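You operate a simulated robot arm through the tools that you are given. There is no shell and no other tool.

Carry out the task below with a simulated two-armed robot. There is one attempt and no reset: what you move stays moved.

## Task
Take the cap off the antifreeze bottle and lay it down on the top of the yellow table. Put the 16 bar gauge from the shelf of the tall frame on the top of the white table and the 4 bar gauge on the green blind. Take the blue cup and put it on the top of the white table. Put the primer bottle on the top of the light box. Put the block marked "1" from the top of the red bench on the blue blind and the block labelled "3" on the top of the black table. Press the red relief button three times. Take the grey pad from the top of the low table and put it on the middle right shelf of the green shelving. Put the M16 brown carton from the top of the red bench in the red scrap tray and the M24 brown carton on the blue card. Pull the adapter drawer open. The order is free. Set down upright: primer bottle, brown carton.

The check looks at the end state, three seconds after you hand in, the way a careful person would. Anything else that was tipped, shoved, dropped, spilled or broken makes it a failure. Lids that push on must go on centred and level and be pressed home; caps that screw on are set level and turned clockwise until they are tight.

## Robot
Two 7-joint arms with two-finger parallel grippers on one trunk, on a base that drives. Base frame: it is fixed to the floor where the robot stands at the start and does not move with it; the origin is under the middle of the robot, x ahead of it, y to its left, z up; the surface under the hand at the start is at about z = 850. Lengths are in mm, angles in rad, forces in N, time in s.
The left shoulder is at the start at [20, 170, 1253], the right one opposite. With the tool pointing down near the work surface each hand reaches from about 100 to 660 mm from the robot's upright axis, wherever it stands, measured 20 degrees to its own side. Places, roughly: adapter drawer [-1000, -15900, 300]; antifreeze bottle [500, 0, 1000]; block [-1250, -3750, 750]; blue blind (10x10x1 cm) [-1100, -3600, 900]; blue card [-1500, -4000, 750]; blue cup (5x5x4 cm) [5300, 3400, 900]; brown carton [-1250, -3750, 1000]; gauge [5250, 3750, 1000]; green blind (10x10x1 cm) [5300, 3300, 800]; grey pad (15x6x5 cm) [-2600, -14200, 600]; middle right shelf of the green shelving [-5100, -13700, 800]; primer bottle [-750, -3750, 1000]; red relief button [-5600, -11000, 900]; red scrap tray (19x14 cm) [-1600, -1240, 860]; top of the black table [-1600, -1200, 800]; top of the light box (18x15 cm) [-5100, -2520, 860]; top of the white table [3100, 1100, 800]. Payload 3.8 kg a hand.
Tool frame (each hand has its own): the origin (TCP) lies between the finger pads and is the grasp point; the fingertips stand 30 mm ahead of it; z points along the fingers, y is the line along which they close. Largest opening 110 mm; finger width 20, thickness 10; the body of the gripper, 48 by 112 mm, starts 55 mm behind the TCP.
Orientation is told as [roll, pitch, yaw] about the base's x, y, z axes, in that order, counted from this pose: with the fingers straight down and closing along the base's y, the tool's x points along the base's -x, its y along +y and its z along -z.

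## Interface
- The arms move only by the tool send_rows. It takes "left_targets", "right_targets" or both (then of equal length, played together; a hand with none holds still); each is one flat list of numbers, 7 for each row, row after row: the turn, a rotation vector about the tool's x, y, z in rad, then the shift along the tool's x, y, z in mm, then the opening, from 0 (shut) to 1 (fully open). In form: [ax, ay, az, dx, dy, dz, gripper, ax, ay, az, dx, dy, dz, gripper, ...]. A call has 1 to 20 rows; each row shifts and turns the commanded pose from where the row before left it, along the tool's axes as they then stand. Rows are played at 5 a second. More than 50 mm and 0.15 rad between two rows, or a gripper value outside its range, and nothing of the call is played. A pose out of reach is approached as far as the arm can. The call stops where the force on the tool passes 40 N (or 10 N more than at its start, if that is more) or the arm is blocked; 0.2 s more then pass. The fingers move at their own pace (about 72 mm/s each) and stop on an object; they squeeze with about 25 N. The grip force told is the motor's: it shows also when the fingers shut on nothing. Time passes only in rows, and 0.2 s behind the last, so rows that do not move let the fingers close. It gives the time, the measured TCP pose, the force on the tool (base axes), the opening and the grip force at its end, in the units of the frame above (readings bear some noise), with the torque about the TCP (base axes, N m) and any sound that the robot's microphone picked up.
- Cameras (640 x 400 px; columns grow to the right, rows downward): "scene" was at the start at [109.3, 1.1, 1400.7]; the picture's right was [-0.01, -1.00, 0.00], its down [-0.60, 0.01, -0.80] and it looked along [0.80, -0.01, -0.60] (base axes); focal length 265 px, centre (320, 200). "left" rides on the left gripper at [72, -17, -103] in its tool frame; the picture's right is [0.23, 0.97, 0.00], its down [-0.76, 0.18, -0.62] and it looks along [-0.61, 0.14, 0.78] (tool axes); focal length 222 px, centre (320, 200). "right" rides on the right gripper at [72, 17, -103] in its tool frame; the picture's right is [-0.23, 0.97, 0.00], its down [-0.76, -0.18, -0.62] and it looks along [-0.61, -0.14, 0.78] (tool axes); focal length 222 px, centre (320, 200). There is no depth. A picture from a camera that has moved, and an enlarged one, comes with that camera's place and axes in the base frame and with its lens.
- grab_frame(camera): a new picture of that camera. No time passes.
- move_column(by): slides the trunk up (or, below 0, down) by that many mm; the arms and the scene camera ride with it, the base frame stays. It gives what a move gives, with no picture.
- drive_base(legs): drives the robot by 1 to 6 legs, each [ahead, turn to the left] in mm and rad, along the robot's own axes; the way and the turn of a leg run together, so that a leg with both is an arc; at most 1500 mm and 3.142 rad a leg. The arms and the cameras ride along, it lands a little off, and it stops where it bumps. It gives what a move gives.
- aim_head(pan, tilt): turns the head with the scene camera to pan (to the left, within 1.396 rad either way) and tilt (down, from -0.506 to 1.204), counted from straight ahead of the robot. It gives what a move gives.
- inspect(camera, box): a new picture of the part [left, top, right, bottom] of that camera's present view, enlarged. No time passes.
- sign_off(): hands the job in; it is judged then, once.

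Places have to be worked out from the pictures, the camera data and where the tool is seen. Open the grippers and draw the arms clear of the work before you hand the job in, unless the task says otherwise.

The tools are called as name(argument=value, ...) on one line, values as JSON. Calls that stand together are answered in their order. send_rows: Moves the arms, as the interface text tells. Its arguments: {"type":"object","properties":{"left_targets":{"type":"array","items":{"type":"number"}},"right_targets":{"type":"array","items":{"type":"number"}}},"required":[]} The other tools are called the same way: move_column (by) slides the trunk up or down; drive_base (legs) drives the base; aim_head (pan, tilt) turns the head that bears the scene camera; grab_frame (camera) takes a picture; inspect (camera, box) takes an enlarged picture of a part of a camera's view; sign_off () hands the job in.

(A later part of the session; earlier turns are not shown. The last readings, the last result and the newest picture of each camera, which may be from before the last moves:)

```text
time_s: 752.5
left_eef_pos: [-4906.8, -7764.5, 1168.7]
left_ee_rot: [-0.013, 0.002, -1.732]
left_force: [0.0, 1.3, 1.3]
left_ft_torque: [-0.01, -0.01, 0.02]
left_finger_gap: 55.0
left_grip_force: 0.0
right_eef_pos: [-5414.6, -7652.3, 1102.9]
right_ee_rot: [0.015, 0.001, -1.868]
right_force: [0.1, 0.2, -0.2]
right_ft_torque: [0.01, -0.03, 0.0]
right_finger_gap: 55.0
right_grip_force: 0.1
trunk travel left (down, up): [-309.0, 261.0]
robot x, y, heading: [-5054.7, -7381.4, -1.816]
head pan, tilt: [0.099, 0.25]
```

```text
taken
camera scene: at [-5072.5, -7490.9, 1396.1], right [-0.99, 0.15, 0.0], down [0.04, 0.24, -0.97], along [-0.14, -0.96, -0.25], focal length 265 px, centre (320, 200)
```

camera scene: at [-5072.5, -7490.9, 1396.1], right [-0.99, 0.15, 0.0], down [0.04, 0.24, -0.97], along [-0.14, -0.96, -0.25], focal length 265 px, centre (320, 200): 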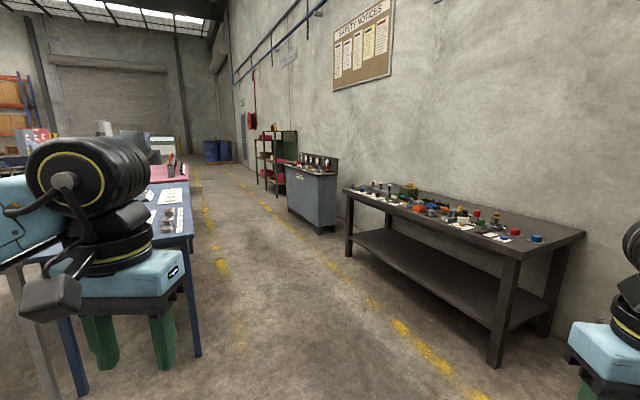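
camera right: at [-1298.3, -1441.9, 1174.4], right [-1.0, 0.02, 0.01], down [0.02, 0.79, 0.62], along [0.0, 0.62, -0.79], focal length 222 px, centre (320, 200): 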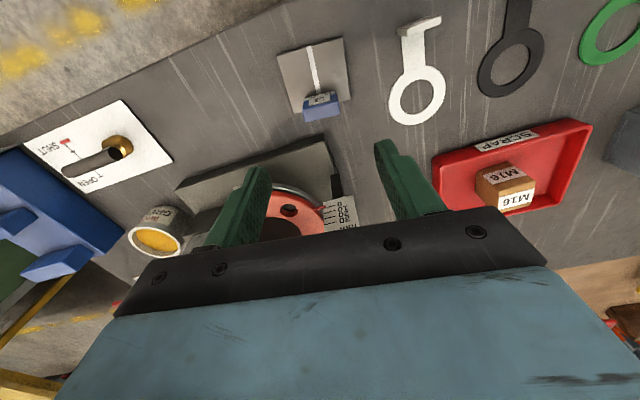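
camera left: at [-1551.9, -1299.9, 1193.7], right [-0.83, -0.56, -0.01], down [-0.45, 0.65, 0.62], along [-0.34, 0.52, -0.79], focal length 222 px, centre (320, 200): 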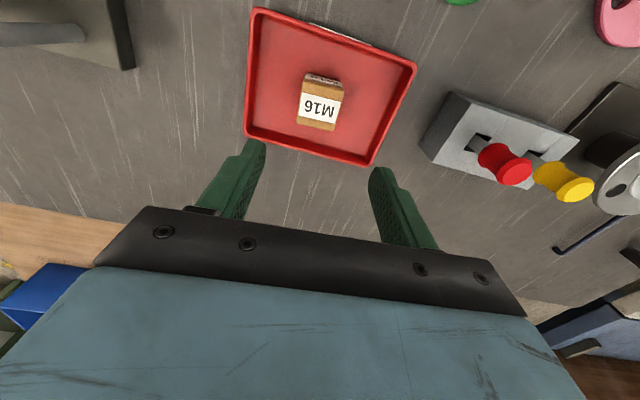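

inspect(camera="scene", box=[270, 140, 350, 220])

inspect(camera="scene", box=[180, 90, 360, 240])

```text
5.00 times, centred on (310, 180) of scene
camera zoom: at [-5072.5, -7490.9, 1396.1], right [-0.99, 0.15, 0.0], down [0.04, 0.24, -0.97], along [-0.14, -0.96, -0.25], focal length 1327 px, centre (370, 300)
```

zoom: 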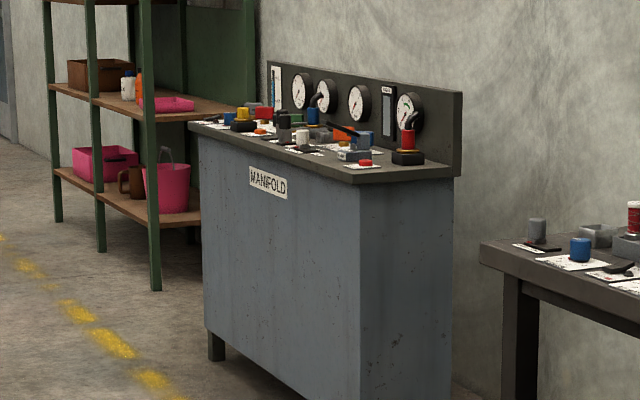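

```text
2.67 times, centred on (270, 165) of scene
camera zoom: at [-5072.5, -7490.9, 1396.1], right [-0.99, 0.15, 0.0], down [0.04, 0.24, -0.97], along [-0.14, -0.96, -0.25], focal length 708 px, centre (453, 293)
```

zoom: 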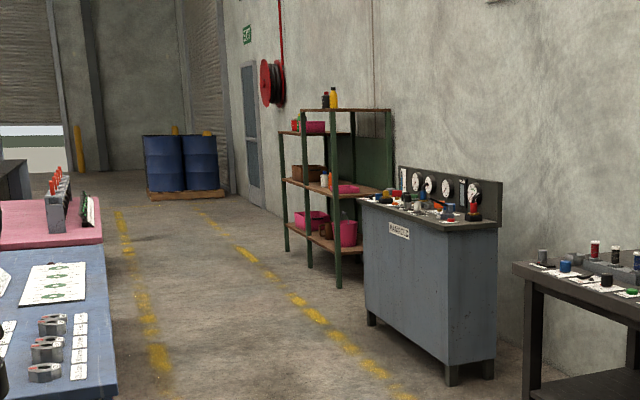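

The red button is on the "MANIFOLD" cabinet. I drive down the middle of the aisle toward it.

drive_base(legs=[[0, 0.105], [1500, 0], [170, 0], [0, 0.41], [600, 0]])

aim_head(pan=-0.5, tilt=0.35)

grab_frame(camera="scene")

```text
time_s: 765.6
left_eef_pos: [-4748.9, -9835.9, 1168.6]
left_ee_rot: [-0.012, 0.001, -1.178]
left_force: [-0.9, 0.3, 0.4]
left_ft_torque: [-0.01, -0.05, 0.04]
left_finger_gap: 55.2
left_grip_force: 0.1
right_eef_pos: [-5239.7, -10005.9, 1102.9]
right_ee_rot: [0.015, 0.003, -1.314]
right_force: [-0.2, -0.9, -0.4]
right_ft_torque: [-0.01, 0.01, 0.02]
right_finger_gap: 55.0
right_grip_force: 0.1
trunk travel left (down, up): [-309.0, 261.0]
robot x, y, heading: [-5079.9, -9588.9, -1.257]
head pan, tilt: [0.099, 0.25]
```

```text
time_s: 766.6
left_eef_pos: [-4749.5, -9834.2, 1169.2]
left_ee_rot: [-0.013, 0.002, -1.178]
left_force: [-0.1, 0.2, -0.8]
left_ft_torque: [0.0, 0.02, 0.01]
left_finger_gap: 54.7
left_grip_force: 0.0
right_eef_pos: [-5240.3, -10006.4, 1103.4]
right_ee_rot: [0.016, 0.002, -1.314]
right_force: [0.6, 0.3, 0.1]
right_ft_torque: [0.01, -0.04, 0.02]
right_finger_gap: 55.0
right_grip_force: 0.1
trunk travel left (down, up): [-309.0, 261.0]
robot x, y, heading: [-5076.3, -9586.2, -1.264]
head pan, tilt: [-0.499, 0.351]
```

```text
taken
camera scene: at [-5087.5, -9695.1, 1386.7], right [-0.98, 0.19, 0.0], down [0.06, 0.34, -0.94], along [-0.18, -0.92, -0.34], focal length 265 px, centre (320, 200)
```

scene: 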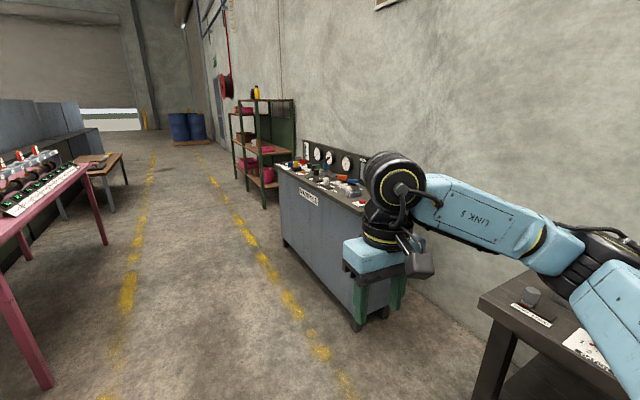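

The cabinet's front is at room e1≈−8290. I drive alongside and turn to face it.

drive_base(legs=[[0, -0.215], [1436, 0], [0, -1.396]])

aim_head(pan=-0.2, tilt=0.55)

grab_frame(camera="scene")

```text
time_s: 778.0
left_eef_pos: [-5212.2, -11335.6, 1167.1]
left_ee_rot: [-0.011, 0.0, -2.802]
left_force: [0.6, 0.6, -0.1]
left_ft_torque: [-0.01, 0.0, -0.03]
left_finger_gap: 54.9
left_grip_force: 0.1
right_eef_pos: [-5355.9, -10836.4, 1103.4]
right_ee_rot: [0.015, 0.002, -2.94]
right_force: [0.8, 0.7, 0.1]
right_ft_torque: [0.04, 0.04, 0.0]
right_finger_gap: 54.9
right_grip_force: 0.1
trunk travel left (down, up): [-309.0, 261.0]
robot x, y, heading: [-4948.3, -11019.0, -2.887]
head pan, tilt: [-0.499, 0.351]
```

```text
time_s: 778.8
left_eef_pos: [-5213.2, -11335.7, 1169.1]
left_ee_rot: [-0.013, 0.0, -2.802]
left_force: [-0.2, -0.1, -1.2]
left_ft_torque: [0.0, 0.0, -0.02]
left_finger_gap: 55.0
left_grip_force: 0.1
right_eef_pos: [-5355.1, -10835.1, 1101.5]
right_ee_rot: [0.016, 0.001, -2.941]
right_force: [-0.2, 0.4, 0.3]
right_ft_torque: [0.0, 0.03, 0.01]
right_finger_gap: 55.3
right_grip_force: 0.1
trunk travel left (down, up): [-309.0, 261.0]
robot x, y, heading: [-4945.0, -11020.1, -2.884]
head pan, tilt: [-0.201, 0.55]
```

```text
taken
camera scene: at [-5054.3, -11028.9, 1368.5], right [-0.05, 1.0, 0.0], down [0.52, 0.03, -0.85], along [-0.85, -0.05, -0.52], focal length 265 px, centre (320, 200)
```

scene: 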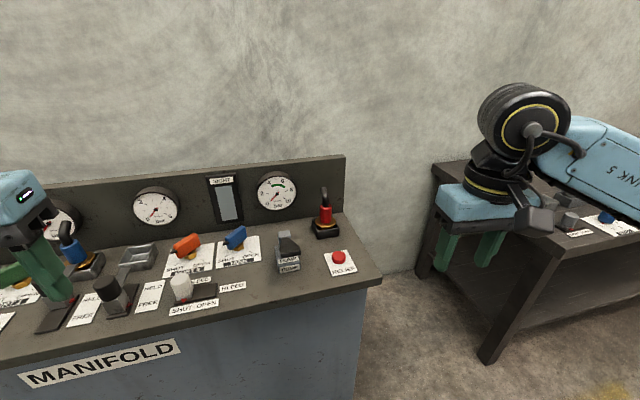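

inspect(camera="scene", box=[260, 180, 400, 300])

```text
3.33 times, centred on (330, 240) of scene
camera zoom: at [-5054.3, -11028.9, 1368.5], right [-0.05, 1.0, 0.0], down [0.52, 0.03, -0.85], along [-0.85, -0.05, -0.52], focal length 885 px, centre (287, 67)
```

zoom: 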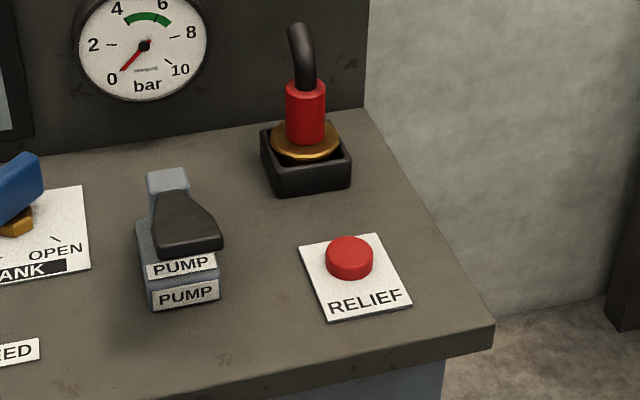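

The "RELIEF" button is clear. I drive 80 mm closer, close the right fingers and bring them above it.

drive_base(legs=[[80, 0]])

send_rows(right_targets=[0, 0, -0.05, -28, 20, 0, 0, 0, 0, 0, -28, 20, 0, 0, 0, 0, 0, -28, 20, 0, 0, 0, 0, 0, -28, 20, 0, 0, 0, 0, 0, -28, 20, 0, 0, 0, 0, 0, 0, 0, 0, 0])

grab_frame(camera="right")

grab_frame(camera="scene")

```text
time_s: 779.9
left_eef_pos: [-5290.0, -11355.4, 1168.5]
left_ee_rot: [-0.012, 0.004, -2.805]
left_force: [0.2, 0.9, -0.3]
left_ft_torque: [0.0, -0.05, -0.03]
left_finger_gap: 55.1
left_grip_force: 0.1
right_eef_pos: [-5432.9, -10856.3, 1103.1]
right_ee_rot: [0.015, 0.004, -2.941]
right_force: [-0.7, 0.6, -0.3]
right_ft_torque: [0.02, -0.01, -0.01]
right_finger_gap: 54.9
right_grip_force: 0.1
trunk travel left (down, up): [-309.0, 261.0]
robot x, y, heading: [-5019.5, -11040.0, -2.888]
head pan, tilt: [-0.201, 0.55]
```

```text
time_s: 781.3
left_eef_pos: [-5289.9, -11354.0, 1168.8]
left_ee_rot: [-0.012, 0.001, -2.806]
left_force: [0.2, 0.2, -0.5]
left_ft_torque: [-0.02, 0.01, -0.01]
left_finger_gap: 55.0
left_grip_force: 0.1
right_eef_pos: [-5546.7, -10984.1, 1104.3]
right_ee_rot: [0.015, -0.001, -2.892]
right_force: [0.4, -0.2, -0.6]
right_ft_torque: [-0.01, 0.03, -0.01]
right_finger_gap: 0.0
right_grip_force: 25.2
trunk travel left (down, up): [-309.0, 261.0]
robot x, y, heading: [-5027.1, -11042.6, -2.885]
head pan, tilt: [-0.201, 0.55]
```

```text
taken
camera right: at [-5471.3, -10981.1, 1207.1], right [0.02, -1.0, 0.02], down [-0.78, -0.01, 0.62], along [-0.62, -0.03, -0.78], focal length 222 px, centre (320, 200)
```

right: 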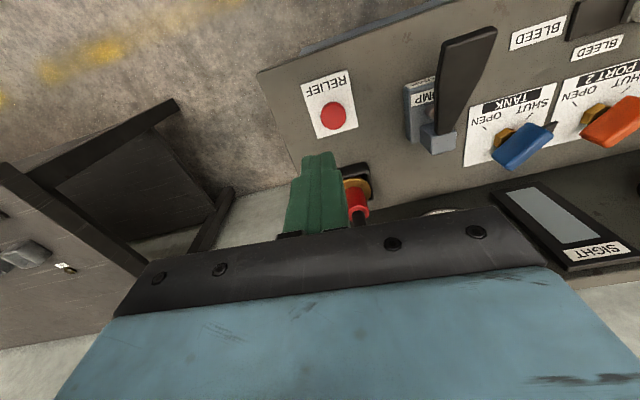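

```text
taken
camera scene: at [-5131.3, -11048.4, 1368.4], right [-0.05, 1.0, 0.0], down [0.52, 0.03, -0.85], along [-0.85, -0.05, -0.52], focal length 265 px, centre (320, 200)
```

scene: 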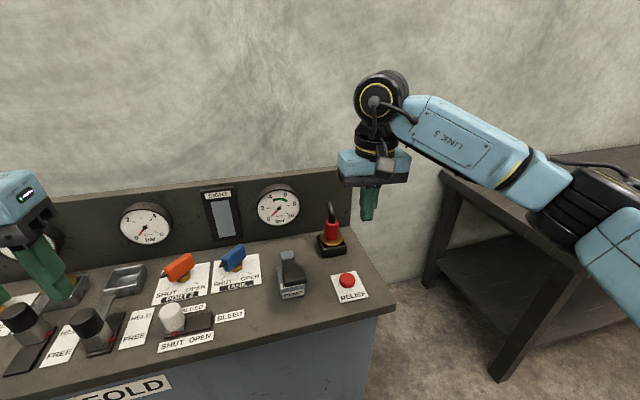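

Button top is at about [−5576, −11008, 878]. I centre the closed fingertips over it and descend to ~20 mm above.

send_rows(right_targets=[0, 0, 0, -17.2, 8.1, 0, 0, 0, 0, 0, -17.2, 8.1, 0, 0, 0, 0, 0, 0, 0, 40, 0, 0, 0, 0, 0, 0, 40, 0, 0, 0, 0, 0, 0, 40, 0, 0, 0, 0, 0, 0, 40, 0, 0, 0, 0, 0, 0, 14, 0, 0, 0, 0, 0, 0, 0, 0])

grab_frame(camera="right")

inspect(camera="scene", box=[260, 180, 420, 320])

```text
time_s: 783.1
left_eef_pos: [-5289.2, -11356.7, 1169.2]
left_ee_rot: [-0.013, 0.002, -2.805]
left_force: [0.2, -0.3, -0.4]
left_ft_torque: [0.02, 0.03, -0.01]
left_finger_gap: 55.2
left_grip_force: 0.1
right_eef_pos: [-5573.5, -11012.7, 930.7]
right_ee_rot: [0.015, 0.003, -2.891]
right_force: [-1.4, -0.2, -0.1]
right_ft_torque: [0.01, -0.02, -0.03]
right_finger_gap: 0.0
right_grip_force: 24.5
trunk travel left (down, up): [-309.0, 261.0]
robot x, y, heading: [-5023.7, -11044.0, -2.885]
head pan, tilt: [-0.201, 0.55]
```

```text
taken
camera right: at [-5499.8, -11008.7, 1033.1], right [0.02, -1.0, 0.02], down [-0.78, -0.01, 0.62], along [-0.62, -0.03, -0.78], focal length 222 px, centre (320, 200)
```

right: 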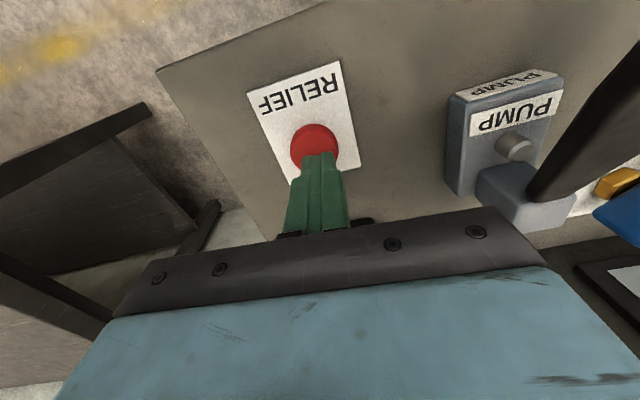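

```text
2.86 times, centred on (340, 250) of scene
camera zoom: at [-5131.5, -11049.0, 1368.4], right [-0.05, 1.0, 0.0], down [0.52, 0.03, -0.85], along [-0.85, -0.05, -0.52], focal length 758 px, centre (263, 57)
```

zoom: 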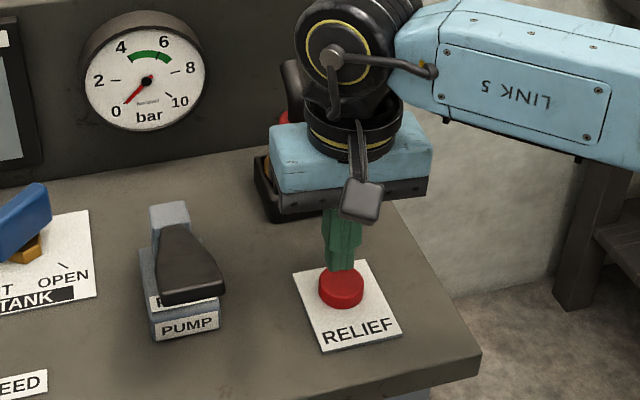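

Well aligned. First press: I go down in small steps until the button gives, then lift.

send_rows(right_targets=[0, 0, 0, 0, 0, 8, 0, 0, 0, 0, 0, 0, 6, 0, 0, 0, 0, 0, 0, 4, 0, 0, 0, 0, 0, 0, 3, 0, 0, 0, 0, 0, 0, 3, 0, 0, 0, 0, 0, 0, 3, 0, 0, 0, 0, 0, 0, 0, 0])

```text
time_s: 784.7
left_eef_pos: [-5289.3, -11355.5, 1168.8]
left_ee_rot: [-0.011, 0.003, -2.805]
left_force: [0.7, 0.4, 0.1]
left_ft_torque: [0.0, 0.01, 0.03]
left_finger_gap: 54.9
left_grip_force: 0.2
right_eef_pos: [-5573.8, -11013.0, 902.7]
right_ee_rot: [0.014, 0.0, -2.892]
right_force: [0.5, 0.1, 3.4]
right_ft_torque: [0.04, 0.03, -0.01]
right_finger_gap: 0.0
right_grip_force: 25.1
trunk travel left (down, up): [-309.0, 261.0]
robot x, y, heading: [-5021.4, -11039.4, -2.885]
head pan, tilt: [-0.201, 0.55]
heard: click
```

A click was heard: press one. I lift 15 mm to release.

send_rows(right_targets=[0, 0, 0, 0, 0, -8, 0, 0, 0, 0, 0, 0, -8, 0, 0, 0, 0, 0, 0, 0, 0])

inspect(camera="scene", box=[300, 240, 400, 310])

```text
time_s: 785.5
left_eef_pos: [-5290.1, -11356.4, 1168.0]
left_ee_rot: [-0.014, 0.001, -2.804]
left_force: [-0.1, -0.6, -0.3]
left_ft_torque: [-0.01, 0.02, 0.0]
left_finger_gap: 54.8
left_grip_force: 0.0
right_eef_pos: [-5574.0, -11013.4, 919.4]
right_ee_rot: [0.016, 0.001, -2.891]
right_force: [0.2, -0.5, 0.6]
right_ft_torque: [0.03, 0.01, -0.01]
right_finger_gap: 0.0
right_grip_force: 24.8
trunk travel left (down, up): [-309.0, 261.0]
robot x, y, heading: [-5020.5, -11035.5, -2.88]
head pan, tilt: [-0.201, 0.55]
```

```text
5.71 times, centred on (350, 275) of scene
camera zoom: at [-5131.5, -11049.0, 1368.4], right [-0.05, 1.0, 0.0], down [0.52, 0.03, -0.85], along [-0.85, -0.05, -0.52], focal length 1517 px, centre (149, -229)
```

zoom: 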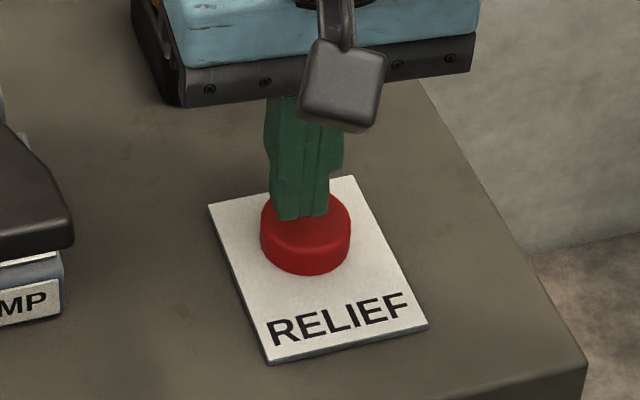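

Button released (no contact). Second press.

send_rows(right_targets=[0, 0, 0, 0, 0, 8, 0, 0, 0, 0, 0, 0, 5, 0, 0, 0, 0, 0, 0, 3, 0, 0, 0, 0, 0, 0, 0, 0])

send_rows(right_targets=[0, 0, 0, 0, 0, -8, 0, 0, 0, 0, 0, 0, -8, 0, 0, 0, 0, 0, 0, 0, 0])

```text
time_s: 786.5
left_eef_pos: [-5290.1, -11355.2, 1168.8]
left_ee_rot: [-0.013, 0.002, -2.805]
left_force: [-0.9, -0.5, 0.6]
left_ft_torque: [0.0, 0.02, -0.01]
left_finger_gap: 54.8
left_grip_force: 0.1
right_eef_pos: [-5572.8, -11013.8, 903.8]
right_ee_rot: [0.016, -0.001, -2.891]
right_force: [-1.2, -1.1, 2.6]
right_ft_torque: [0.0, 0.05, 0.03]
right_finger_gap: 0.1
right_grip_force: 24.9
trunk travel left (down, up): [-309.0, 261.0]
robot x, y, heading: [-5023.8, -11041.7, -2.888]
head pan, tilt: [-0.201, 0.55]
heard: click
```

```text
time_s: 787.3
left_eef_pos: [-5289.9, -11355.8, 1168.6]
left_ee_rot: [-0.014, 0.0, -2.804]
left_force: [-0.6, 0.3, 0.0]
left_ft_torque: [-0.04, -0.02, -0.03]
left_finger_gap: 54.9
left_grip_force: 0.0
right_eef_pos: [-5573.3, -11013.4, 920.6]
right_ee_rot: [0.017, 0.001, -2.89]
right_force: [0.6, 0.4, -0.5]
right_ft_torque: [0.01, 0.0, 0.0]
right_finger_gap: 0.1
right_grip_force: 25.4
trunk travel left (down, up): [-309.0, 261.0]
robot x, y, heading: [-5022.7, -11040.9, -2.883]
head pan, tilt: [-0.201, 0.55]
```

Second click heard. Third and last press.

send_rows(right_targets=[0, 0, 0, 0, 0, 8, 0, 0, 0, 0, 0, 0, 5, 0, 0, 0, 0, 0, 0, 3, 0, 0, 0, 0, 0, 0, 0, 0])

send_rows(right_targets=[0, 0, 0, 0, 0, -20, 0, 0, 0, 0, 0, 0, -40, 0, 0, 0, 0, 0, 0, -40, 0, 0, 0, 0, 0, 0, -40, 0, 0, 0, 0, 30, 0, -20, 0, 0, 0, 0, 30, 0, 0, 0, 0, 0, 0, 30, 0, 0, 0.3])

aim_head(pan=0.6, tilt=0.3)

grab_frame(camera="scene")

```text
time_s: 788.3
left_eef_pos: [-5289.3, -11355.9, 1169.3]
left_ee_rot: [-0.012, 0.002, -2.803]
left_force: [-0.6, 0.4, -0.2]
left_ft_torque: [0.04, -0.01, 0.05]
left_finger_gap: 55.0
left_grip_force: 0.1
right_eef_pos: [-5574.5, -11013.6, 903.3]
right_ee_rot: [0.016, -0.001, -2.89]
right_force: [0.2, -0.5, 3.4]
right_ft_torque: [0.0, 0.0, 0.01]
right_finger_gap: 0.0
right_grip_force: 25.0
trunk travel left (down, up): [-309.0, 261.0]
robot x, y, heading: [-5025.1, -11042.3, -2.889]
head pan, tilt: [-0.201, 0.55]
heard: click
```

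```text
time_s: 789.9
left_eef_pos: [-5289.2, -11355.8, 1169.1]
left_ee_rot: [-0.014, 0.002, -2.804]
left_force: [-1.3, 0.1, 0.6]
left_ft_torque: [-0.01, 0.02, 0.01]
left_finger_gap: 55.0
left_grip_force: 0.0
right_eef_pos: [-5486.2, -10987.6, 1062.4]
right_ee_rot: [0.016, 0.0, -2.892]
right_force: [-0.1, 0.1, -0.5]
right_ft_torque: [-0.01, 0.0, 0.01]
right_finger_gap: 33.1
right_grip_force: 0.1
trunk travel left (down, up): [-309.0, 261.0]
robot x, y, heading: [-5023.5, -11040.3, -2.885]
head pan, tilt: [-0.201, 0.55]
```

```text
time_s: 791.0
left_eef_pos: [-5290.7, -11355.4, 1167.8]
left_ee_rot: [-0.013, 0.0, -2.806]
left_force: [0.1, -0.5, 0.1]
left_ft_torque: [0.02, -0.02, -0.02]
left_finger_gap: 55.1
left_grip_force: 0.1
right_eef_pos: [-5487.0, -10987.9, 1062.7]
right_ee_rot: [0.014, 0.001, -2.892]
right_force: [0.8, 0.3, 0.4]
right_ft_torque: [-0.02, 0.0, -0.01]
right_finger_gap: 32.7
right_grip_force: 0.0
trunk travel left (down, up): [-309.0, 261.0]
robot x, y, heading: [-5021.1, -11041.6, -2.884]
head pan, tilt: [0.6, 0.3]
```

```text
taken
camera scene: at [-5103.1, -11114.5, 1391.4], right [-0.75, 0.66, 0.0], down [0.19, 0.22, -0.96], along [-0.63, -0.72, -0.3], focal length 265 px, centre (320, 200)
```

scene: 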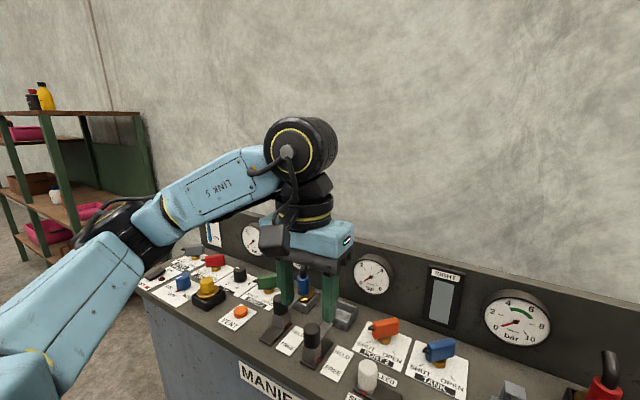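

All three presses clicked. I back off, turn down the aisle and look for the low table and the green shelving.

drive_base(legs=[[-380, 0], [0, 1.58]])

aim_head(pan=0.1, tilt=0.25)

grab_frame(camera="scene")

```text
time_s: 797.3
left_eef_pos: [-4332.6, -11202.7, 1168.3]
left_ee_rot: [-0.01, 0.001, -1.203]
left_force: [0.6, -0.3, 0.1]
left_ft_torque: [-0.03, -0.02, 0.02]
left_finger_gap: 55.2
left_grip_force: 0.1
right_eef_pos: [-4693.0, -11410.8, 1061.8]
right_ee_rot: [0.016, 0.002, -1.288]
right_force: [-0.5, 0.5, -0.3]
right_ft_torque: [-0.03, -0.02, 0.05]
right_finger_gap: 33.1
right_grip_force: 0.0
trunk travel left (down, up): [-309.0, 261.0]
robot x, y, heading: [-4657.7, -10940.9, -1.288]
head pan, tilt: [0.6, 0.3]
```

```text
time_s: 798.2
left_eef_pos: [-4332.4, -11201.2, 1169.8]
left_ee_rot: [-0.013, 0.003, -1.202]
left_force: [-0.9, 0.2, 0.3]
left_ft_torque: [-0.03, 0.01, -0.03]
left_finger_gap: 55.1
left_grip_force: 0.1
right_eef_pos: [-4695.2, -11409.6, 1062.1]
right_ee_rot: [0.015, 0.0, -1.287]
right_force: [0.0, -0.6, -0.2]
right_ft_torque: [0.03, -0.01, 0.01]
right_finger_gap: 33.1
right_grip_force: 0.1
trunk travel left (down, up): [-309.0, 261.0]
robot x, y, heading: [-4658.9, -10944.0, -1.287]
head pan, tilt: [0.099, 0.25]
```

```text
taken
camera scene: at [-4612.8, -11049.9, 1396.1], right [-0.93, -0.38, 0.0], down [-0.09, 0.23, -0.97], along [0.37, -0.9, -0.25], focal length 265 px, centre (320, 200)
```

scene: 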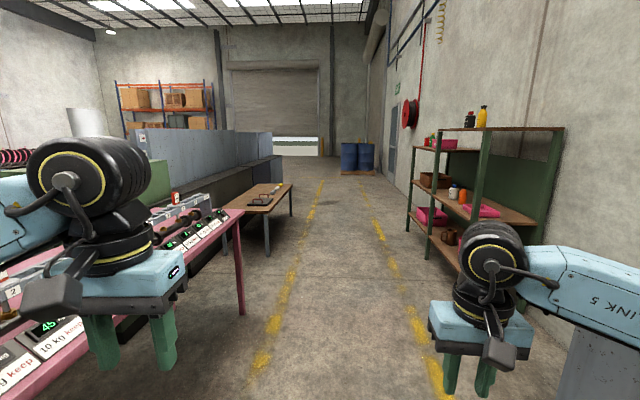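

inspect(camera="scene", box=[190, 160, 320, 260])

inspect(camera="scene", box=[390, 90, 580, 270])

```text
4.00 times, centred on (255, 210) of scene
camera zoom: at [-4612.8, -11049.9, 1396.1], right [-0.93, -0.38, 0.0], down [-0.09, 0.23, -0.97], along [0.37, -0.9, -0.25], focal length 1062 px, centre (580, 160)
```

zoom: 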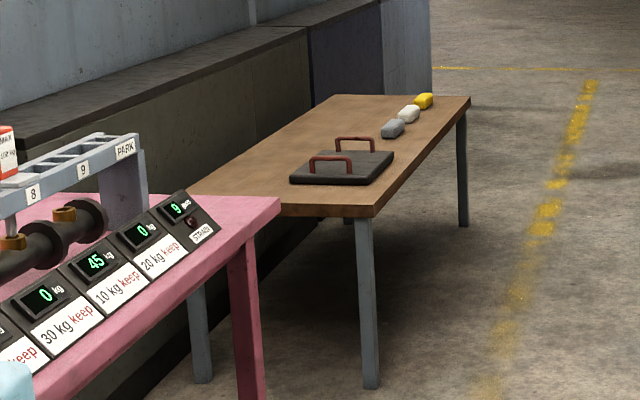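

```text
2.22 times, centred on (485, 180) of scene
camera zoom: at [-4612.8, -11049.9, 1396.1], right [-0.93, -0.38, 0.0], down [-0.09, 0.23, -0.97], along [0.37, -0.9, -0.25], focal length 590 px, centre (-47, 244)
```

zoom: 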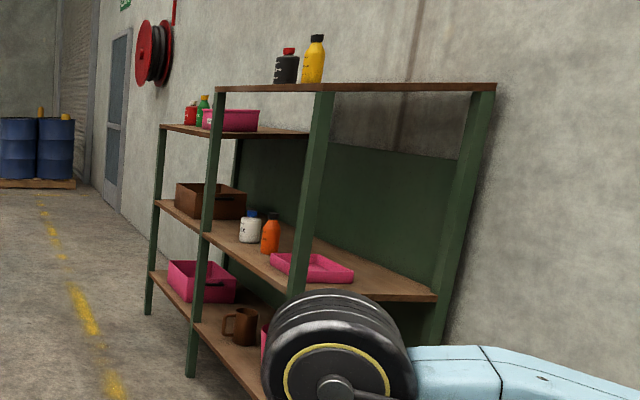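

I see the low table with grey, white and yellow pads, and the green shelving (two bays). I drive down and turn to face the low table.

drive_base(legs=[[0, 0.077], [1500, 0], [1500, 0], [400, 0], [0, 1.48]])

aim_head(pan=0.0, tilt=0.55)

grab_frame(camera="scene")

```text
time_s: 819.0
left_eef_pos: [-3131.6, -13757.5, 1169.5]
left_ee_rot: [-0.012, 0.002, 0.424]
left_force: [-0.5, -0.7, 0.7]
left_ft_torque: [0.0, 0.03, -0.01]
left_finger_gap: 55.1
left_grip_force: 0.1
right_eef_pos: [-2905.0, -14106.6, 1062.4]
right_ee_rot: [0.016, 0.002, 0.337]
right_force: [-0.3, 0.4, -0.4]
right_ft_torque: [-0.03, 0.02, 0.03]
right_finger_gap: 32.8
right_grip_force: 0.0
trunk travel left (down, up): [-309.0, 261.0]
robot x, y, heading: [-3370.3, -14093.7, 0.336]
head pan, tilt: [0.099, 0.25]
```

```text
time_s: 819.8
left_eef_pos: [-3132.8, -13758.5, 1169.3]
left_ee_rot: [-0.011, 0.002, 0.424]
left_force: [-0.8, 0.2, -1.3]
left_ft_torque: [0.0, 0.0, 0.01]
left_finger_gap: 54.9
left_grip_force: 0.1
right_eef_pos: [-2904.1, -14106.4, 1062.1]
right_ee_rot: [0.015, 0.002, 0.336]
right_force: [0.3, -0.3, -0.4]
right_ft_torque: [-0.02, 0.01, 0.03]
right_finger_gap: 32.9
right_grip_force: 0.1
trunk travel left (down, up): [-309.0, 261.0]
robot x, y, heading: [-3373.0, -14093.8, 0.343]
head pan, tilt: [0.0, 0.55]
```

```text
taken
camera scene: at [-3265.0, -14055.3, 1368.5], right [0.33, -0.94, 0.0], down [-0.49, -0.17, -0.85], along [0.8, 0.29, -0.52], focal length 265 px, centre (320, 200)
```

scene: 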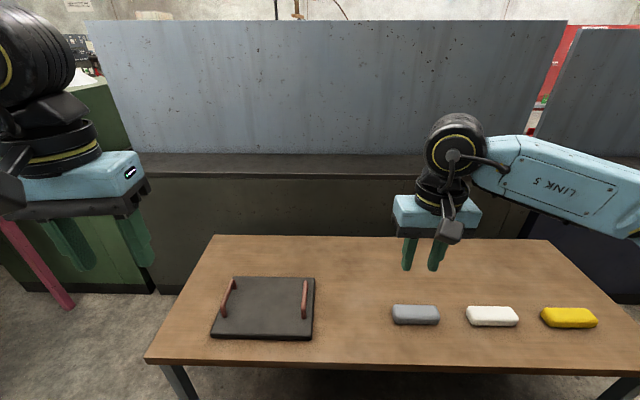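

The grey pad lies with its long side along the table. I drive 120 mm closer, lower the trunk, and yaw the right hand so that it closes across the pad's short side.

drive_base(legs=[[120, 0]])

move_column(by=-260)

send_rows(right_targets=[0, 0, 0.143, 0, 0, 0, 0.85, 0, 0, 0.143, 0, 0, 0, 0.85, 0, 0, 0.143, 0, 0, 0, 0.85, 0, 0, 0.143, 0, 0, 0, 0.85, 0, 0, 0.143, 0, 0, 0, 0.85, 0, 0, 0.143, 0, 0, 0, 0.85, 0, 0, 0.143, 0, 0, 0, 0.85, 0, 0, 0.143, 0, 0, 0, 0.85, 0, 0, 0.143, 0, 0, 0, 0.85, 0, 0, 0.143, 0, 0, 0, 0.85, 0, 0, 0.143, 0, 0, 0, 0.85, 0, 0, 0, 0, 0, 0, 0.85])

grab_frame(camera="right")

grab_frame(camera="scene")

```text
time_s: 821.0
left_eef_pos: [-3016.7, -13717.3, 1168.0]
left_ee_rot: [-0.011, 0.002, 0.421]
left_force: [0.6, 0.5, -0.2]
left_ft_torque: [-0.03, 0.02, -0.03]
left_finger_gap: 54.8
left_grip_force: 0.0
right_eef_pos: [-2788.9, -14066.4, 1061.4]
right_ee_rot: [0.016, 0.003, 0.337]
right_force: [0.6, -0.4, -0.2]
right_ft_torque: [0.0, 0.03, 0.02]
right_finger_gap: 33.3
right_grip_force: 0.0
trunk travel left (down, up): [-309.0, 261.0]
robot x, y, heading: [-3257.6, -14053.2, 0.343]
head pan, tilt: [0.0, 0.55]
```

```text
time_s: 823.7
left_eef_pos: [-3018.5, -13718.3, 909.7]
left_ee_rot: [-0.011, 0.0, 0.422]
left_force: [-0.4, -0.2, 0.3]
left_ft_torque: [0.03, -0.01, -0.02]
left_finger_gap: 55.0
left_grip_force: 0.0
right_eef_pos: [-2791.1, -14067.7, 803.0]
right_ee_rot: [0.015, 0.003, 0.337]
right_force: [0.7, 0.1, -0.4]
right_ft_torque: [0.0, -0.01, -0.01]
right_finger_gap: 33.0
right_grip_force: 0.1
trunk travel left (down, up): [-49.0, 521.0]
robot x, y, heading: [-3260.2, -14053.8, 0.336]
head pan, tilt: [0.0, 0.55]
```

```text
time_s: 826.3
left_eef_pos: [-3018.2, -13717.3, 908.0]
left_ee_rot: [-0.011, 0.003, 0.422]
left_force: [-0.5, 0.4, -0.4]
left_ft_torque: [0.01, -0.02, 0.0]
left_finger_gap: 55.0
left_grip_force: 0.0
right_eef_pos: [-2791.4, -14067.2, 802.9]
right_ee_rot: [-0.001, 0.015, -1.238]
right_force: [0.2, 0.3, 0.7]
right_ft_torque: [-0.02, -0.04, 0.0]
right_finger_gap: 93.4
right_grip_force: 0.1
trunk travel left (down, up): [-49.0, 521.0]
robot x, y, heading: [-3258.8, -14054.6, 0.337]
head pan, tilt: [0.0, 0.55]
```

```text
taken
camera right: at [-2797.0, -13993.6, 906.1], right [0.99, 0.1, 0.0], down [0.08, -0.79, 0.61], along [0.06, -0.61, -0.79], focal length 222 px, centre (320, 200)
```

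right: 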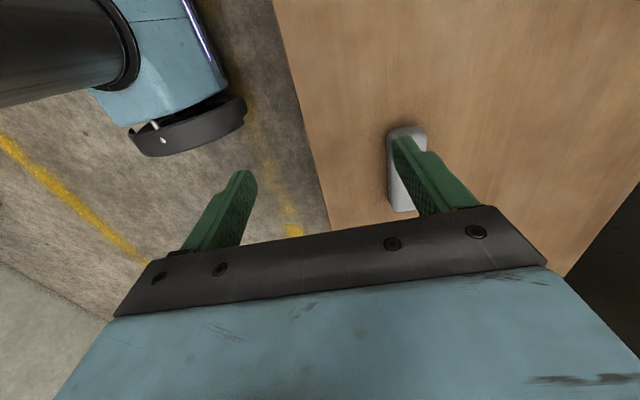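

```text
taken
camera scene: at [-3151.4, -14015.2, 1108.4], right [0.33, -0.94, 0.0], down [-0.49, -0.17, -0.85], along [0.8, 0.28, -0.52], focal length 265 px, centre (320, 200)
```

scene: 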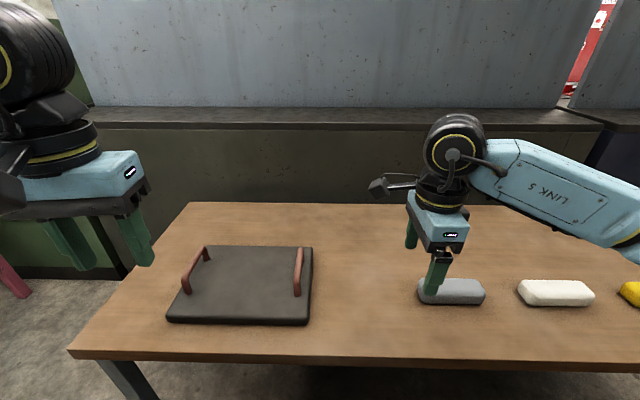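

The pad is at about [−2629, −14172], top z≈590. I move the hand above it.

send_rows(right_targets=[0, 0, 0, -30.4, 23.8, 0, 0.85, 0, 0, 0, -30.4, 23.8, 0, 0.85, 0, 0, 0, -30.4, 23.8, 0, 0.85, 0, 0, 0, -30.4, 23.8, 0, 0.85, 0, 0, 0, -30.4, 23.8, 0, 0.85, 0, 0, 0, 0, 0, 0, 0.85])

grab_frame(camera="right")

grab_frame(camera="scene")

```text
time_s: 827.7
left_eef_pos: [-3018.5, -13717.8, 909.0]
left_ee_rot: [-0.013, 0.001, 0.422]
left_force: [-0.6, -0.2, -0.6]
left_ft_torque: [0.04, 0.0, -0.03]
left_finger_gap: 55.0
left_grip_force: 0.1
right_eef_pos: [-2627.1, -14170.3, 800.1]
right_ee_rot: [-0.003, 0.016, -1.235]
right_force: [0.4, 0.2, -0.4]
right_ft_torque: [-0.01, -0.03, 0.02]
right_finger_gap: 93.5
right_grip_force: 0.0
trunk travel left (down, up): [-49.0, 521.0]
robot x, y, heading: [-3256.8, -14054.2, 0.342]
head pan, tilt: [0.0, 0.55]
```

```text
taken
camera right: at [-2633.3, -14097.3, 903.0], right [0.99, 0.11, 0.0], down [0.09, -0.79, 0.61], along [0.06, -0.61, -0.79], focal length 222 px, centre (320, 200)
```

right: 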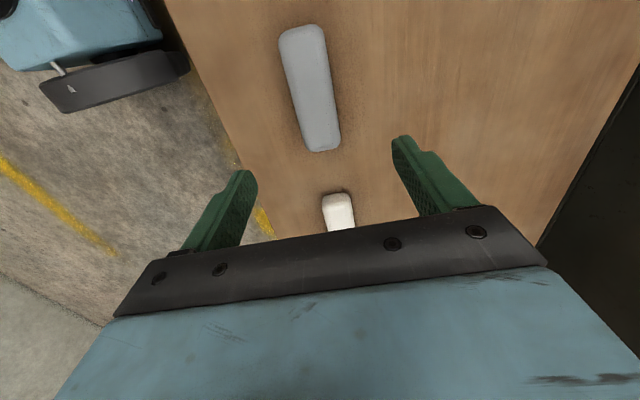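

```text
taken
camera scene: at [-3151.4, -14015.2, 1108.4], right [0.33, -0.94, 0.0], down [-0.49, -0.17, -0.85], along [0.8, 0.28, -0.52], focal length 265 px, centre (320, 200)
```

scene: 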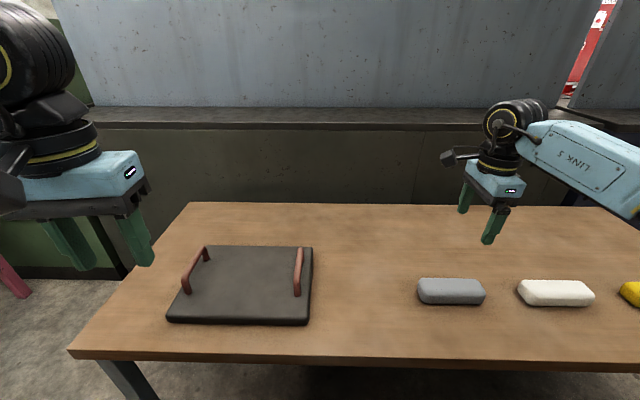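

I correct the position and yaw, then descend to z≈650 for a closer look.

send_rows(right_targets=[0, 0, 0.06, 4.3, -3.2, 35, 0.85, 0, 0, 0, 4.3, -3.2, 40, 0.85, 0, 0, 0, 0, 0, 40, 0.85, 0, 0, 0, 0, 0, 35, 0.85, 0, 0, 0, 0, 0, 0, 0.85])

grab_frame(camera="right")

inspect(camera="scene", box=[380, 170, 560, 330])

```text
time_s: 828.9
left_eef_pos: [-3018.6, -13717.9, 908.7]
left_ee_rot: [-0.011, 0.001, 0.423]
left_force: [-0.4, -0.3, -0.7]
left_ft_torque: [0.01, 0.01, 0.02]
left_finger_gap: 54.9
left_grip_force: 0.0
right_eef_pos: [-2637.8, -14162.2, 648.7]
right_ee_rot: [-0.001, 0.015, -1.297]
right_force: [-0.8, -0.2, -0.8]
right_ft_torque: [0.03, -0.01, -0.01]
right_finger_gap: 93.4
right_grip_force: 0.1
trunk travel left (down, up): [-49.0, 521.0]
robot x, y, heading: [-3258.6, -14054.3, 0.336]
head pan, tilt: [0.0, 0.55]
```

```text
taken
camera right: at [-2639.7, -14089.0, 752.7], right [1.0, 0.04, -0.01], down [0.04, -0.79, 0.61], along [0.02, -0.61, -0.79], focal length 222 px, centre (320, 200)
```

right: 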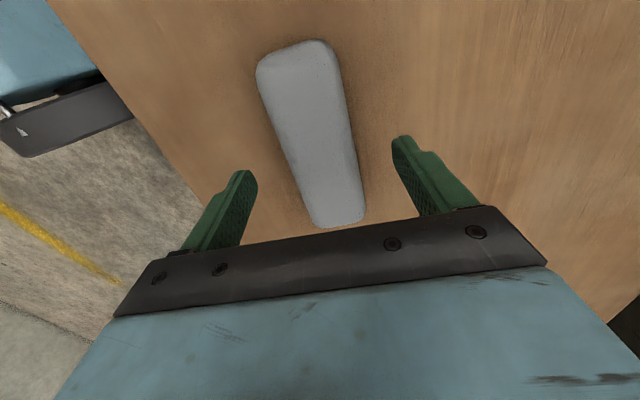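

```text
2.50 times, centred on (470, 250) of scene
camera zoom: at [-3151.4, -14015.2, 1108.4], right [0.33, -0.94, 0.0], down [-0.49, -0.17, -0.85], along [0.8, 0.28, -0.52], focal length 664 px, centre (-55, 75)
```

zoom: 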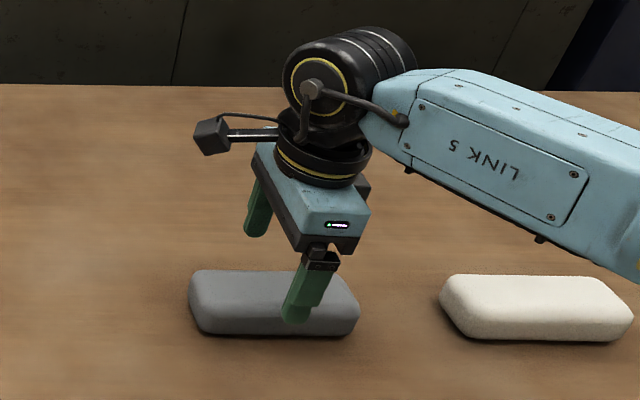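

Aligned with the pad's axis; a 10 mm shift along its length is needed. I descend to z≈582.

send_rows(right_targets=[0, 0, 0, -5.5, 1, 22, 0.85, 0, 0, 0, -5.5, 1, 22, 0.85, 0, 0, 0, 0, 0, 22, 0.85, 0, 0, 0, 0, 0, 0, 0.85])

grab_frame(camera="right")

inspect(camera="scene", box=[380, 170, 560, 330])

```text
time_s: 829.9
left_eef_pos: [-3020.9, -13718.2, 908.4]
left_ee_rot: [-0.015, 0.0, 0.423]
left_force: [-0.3, -0.3, 0.7]
left_ft_torque: [0.05, -0.03, 0.02]
left_finger_gap: 55.2
left_grip_force: 0.0
right_eef_pos: [-2631.8, -14171.0, 590.0]
right_ee_rot: [0.004, 0.016, -1.298]
right_force: [-6.7, -1.5, 13.8]
right_ft_torque: [-0.42, 0.91, -0.02]
right_finger_gap: 96.9
right_grip_force: 3.0
trunk travel left (down, up): [-49.0, 521.0]
robot x, y, heading: [-3257.7, -14052.7, 0.337]
head pan, tilt: [0.0, 0.55]
stopped in row 4 (right hand): the force on the tool passed its limit at 42 N (the readings are from after the stop); the commanded pose is now the measured one
```

```text
taken
camera right: at [-2634.4, -14097.6, 694.2], right [1.0, 0.04, 0.0], down [0.03, -0.79, 0.61], along [0.03, -0.61, -0.79], focal length 222 px, centre (320, 200)
```

right: 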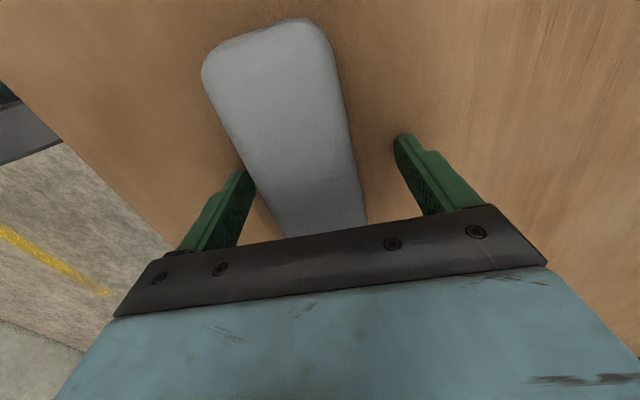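

```text
2.50 times, centred on (470, 250) of scene
camera zoom: at [-3152.9, -14015.3, 1108.5], right [0.33, -0.94, 0.0], down [-0.49, -0.17, -0.85], along [0.8, 0.28, -0.52], focal length 664 px, centre (-55, 75)
```

zoom: 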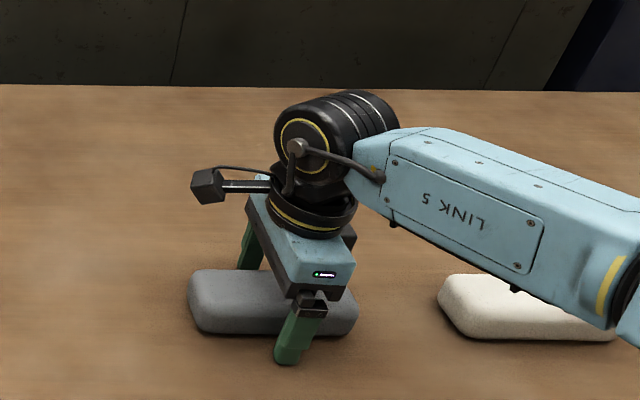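

The tips reached the table (z≈560) and the pad sits ~13 mm toward the near finger. I rise, shift 13 mm toward the robot, and lower again.

send_rows(right_targets=[0, 0, 0, 0, 0, -12, 0.95, 0, 0, 0, 0, -7, 0, 0.95, 0, 0, 0, 0, -6, 0, 0.95, 0, 0, 0, 0, 0, 0, 0.95])

grab_frame(camera="right")

inspect(camera="scene", box=[380, 170, 560, 330])

```text
time_s: 830.9
left_eef_pos: [-3017.8, -13717.9, 908.2]
left_ee_rot: [-0.011, 0.001, 0.421]
left_force: [-0.3, 0.3, 0.6]
left_ft_torque: [0.03, 0.0, -0.01]
left_finger_gap: 54.9
left_grip_force: 0.1
right_eef_pos: [-2644.7, -14175.2, 600.7]
right_ee_rot: [0.005, 0.016, -1.296]
right_force: [-0.3, 0.3, 0.5]
right_ft_torque: [-0.01, 0.0, -0.03]
right_finger_gap: 104.4
right_grip_force: 0.0
trunk travel left (down, up): [-49.0, 521.0]
robot x, y, heading: [-3258.2, -14059.7, 0.344]
head pan, tilt: [0.0, 0.55]
```

```text
taken
camera right: at [-2647.1, -14101.6, 704.3], right [1.0, 0.04, 0.0], down [0.04, -0.79, 0.61], along [0.03, -0.61, -0.79], focal length 222 px, centre (320, 200)
```

right: 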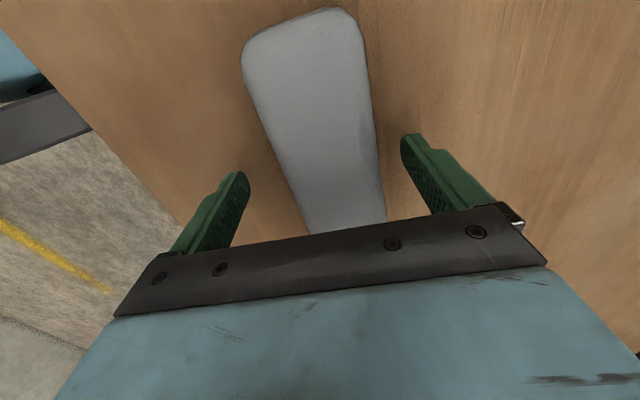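

```text
2.50 times, centred on (470, 250) of scene
camera zoom: at [-3151.5, -14015.4, 1108.4], right [0.33, -0.94, 0.0], down [-0.49, -0.17, -0.85], along [0.8, 0.28, -0.52], focal length 664 px, centre (-55, 75)
```

zoom: 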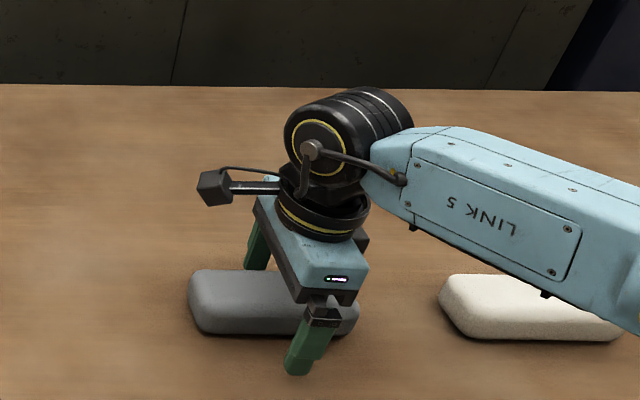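

Well placed now. I lower 7 mm and close on the pad.

send_rows(right_targets=[0, 0, 0, 4, 3, 6, 0.95, 0, 0, 0, 0, 0, 0, 0.95, 0, 0, 0, 0, 0, 0, 0.7, 0, 0, 0, 0, 0, 0, 0.5, 0, 0, 0, 0, 0, 0, 0.4, 0, 0, 0, 0, 0, 0, 0.4, 0, 0, 0, 0, 0, 0, 0.4])

grab_frame(camera="right")

```text
time_s: 832.5
left_eef_pos: [-3018.2, -13718.2, 908.4]
left_ee_rot: [-0.013, 0.001, 0.421]
left_force: [-0.2, -0.2, 0.4]
left_ft_torque: [0.01, -0.02, 0.01]
left_finger_gap: 55.1
left_grip_force: 0.1
right_eef_pos: [-2641.8, -14169.4, 595.1]
right_ee_rot: [0.005, 0.016, -1.297]
right_force: [0.3, -0.2, 0.9]
right_ft_torque: [-0.02, 0.01, 0.01]
right_finger_gap: 54.9
right_grip_force: 24.6
trunk travel left (down, up): [-49.0, 521.0]
robot x, y, heading: [-3258.0, -14055.4, 0.342]
head pan, tilt: [0.0, 0.55]
```

```text
taken
camera right: at [-2645.1, -14096.9, 698.1], right [1.0, 0.04, 0.0], down [0.03, -0.79, 0.61], along [0.03, -0.61, -0.79], focal length 222 px, centre (320, 200)
```

right: 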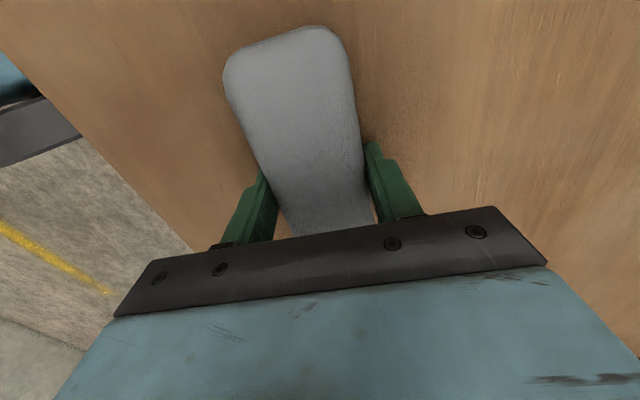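

Gripped (55 mm). I lift it straight up with the trunk.

move_column(by=60)

grab_frame(camera="right")

move_column(by=240)

grab_frame(camera="scene")

```text
time_s: 833.5
left_eef_pos: [-3018.1, -13718.1, 968.7]
left_ee_rot: [-0.012, 0.003, 0.421]
left_force: [1.6, -1.0, 0.5]
left_ft_torque: [0.03, 0.0, -0.01]
left_finger_gap: 54.9
left_grip_force: 0.0
right_eef_pos: [-2642.3, -14171.1, 654.5]
right_ee_rot: [0.003, 0.015, -1.297]
right_force: [0.4, 0.2, -0.1]
right_ft_torque: [0.0, 0.01, -0.02]
right_finger_gap: 54.7
right_grip_force: 24.9
trunk travel left (down, up): [-109.0, 461.0]
robot x, y, heading: [-3257.0, -14050.4, 0.344]
head pan, tilt: [0.0, 0.55]
```

```text
taken
camera right: at [-2645.0, -14096.9, 757.9], right [1.0, 0.04, 0.0], down [0.04, -0.79, 0.61], along [0.03, -0.61, -0.79], focal length 222 px, centre (320, 200)
```

right: 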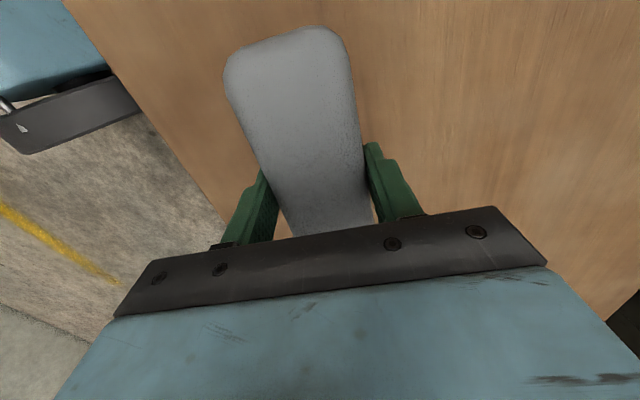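

```text
time_s: 836.0
left_eef_pos: [-3018.5, -13718.2, 1209.3]
left_ee_rot: [-0.013, 0.002, 0.422]
left_force: [0.4, 0.0, 0.2]
left_ft_torque: [0.0, 0.0, 0.01]
left_finger_gap: 55.0
left_grip_force: 0.0
right_eef_pos: [-2642.7, -14170.3, 893.2]
right_ee_rot: [0.005, 0.015, -1.297]
right_force: [0.5, -0.2, -0.8]
right_ft_torque: [-0.02, 0.01, -0.02]
right_finger_gap: 54.5
right_grip_force: 24.5
trunk travel left (down, up): [-349.0, 221.0]
robot x, y, heading: [-3254.4, -14059.6, 0.346]
head pan, tilt: [0.0, 0.55]
```

```text
taken
camera scene: at [-3151.4, -14015.3, 1408.3], right [0.33, -0.94, 0.0], down [-0.49, -0.17, -0.85], along [0.8, 0.28, -0.52], focal length 265 px, centre (320, 200)
```

scene: 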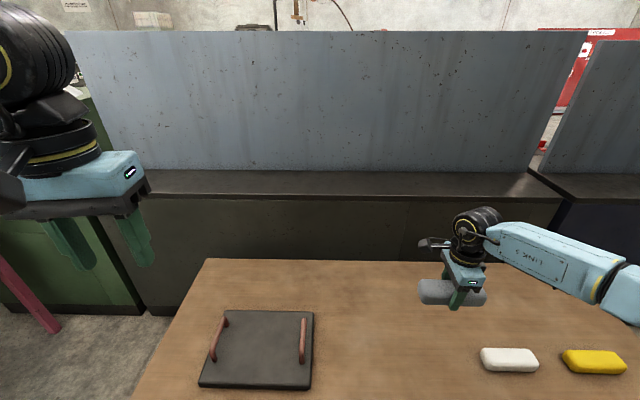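

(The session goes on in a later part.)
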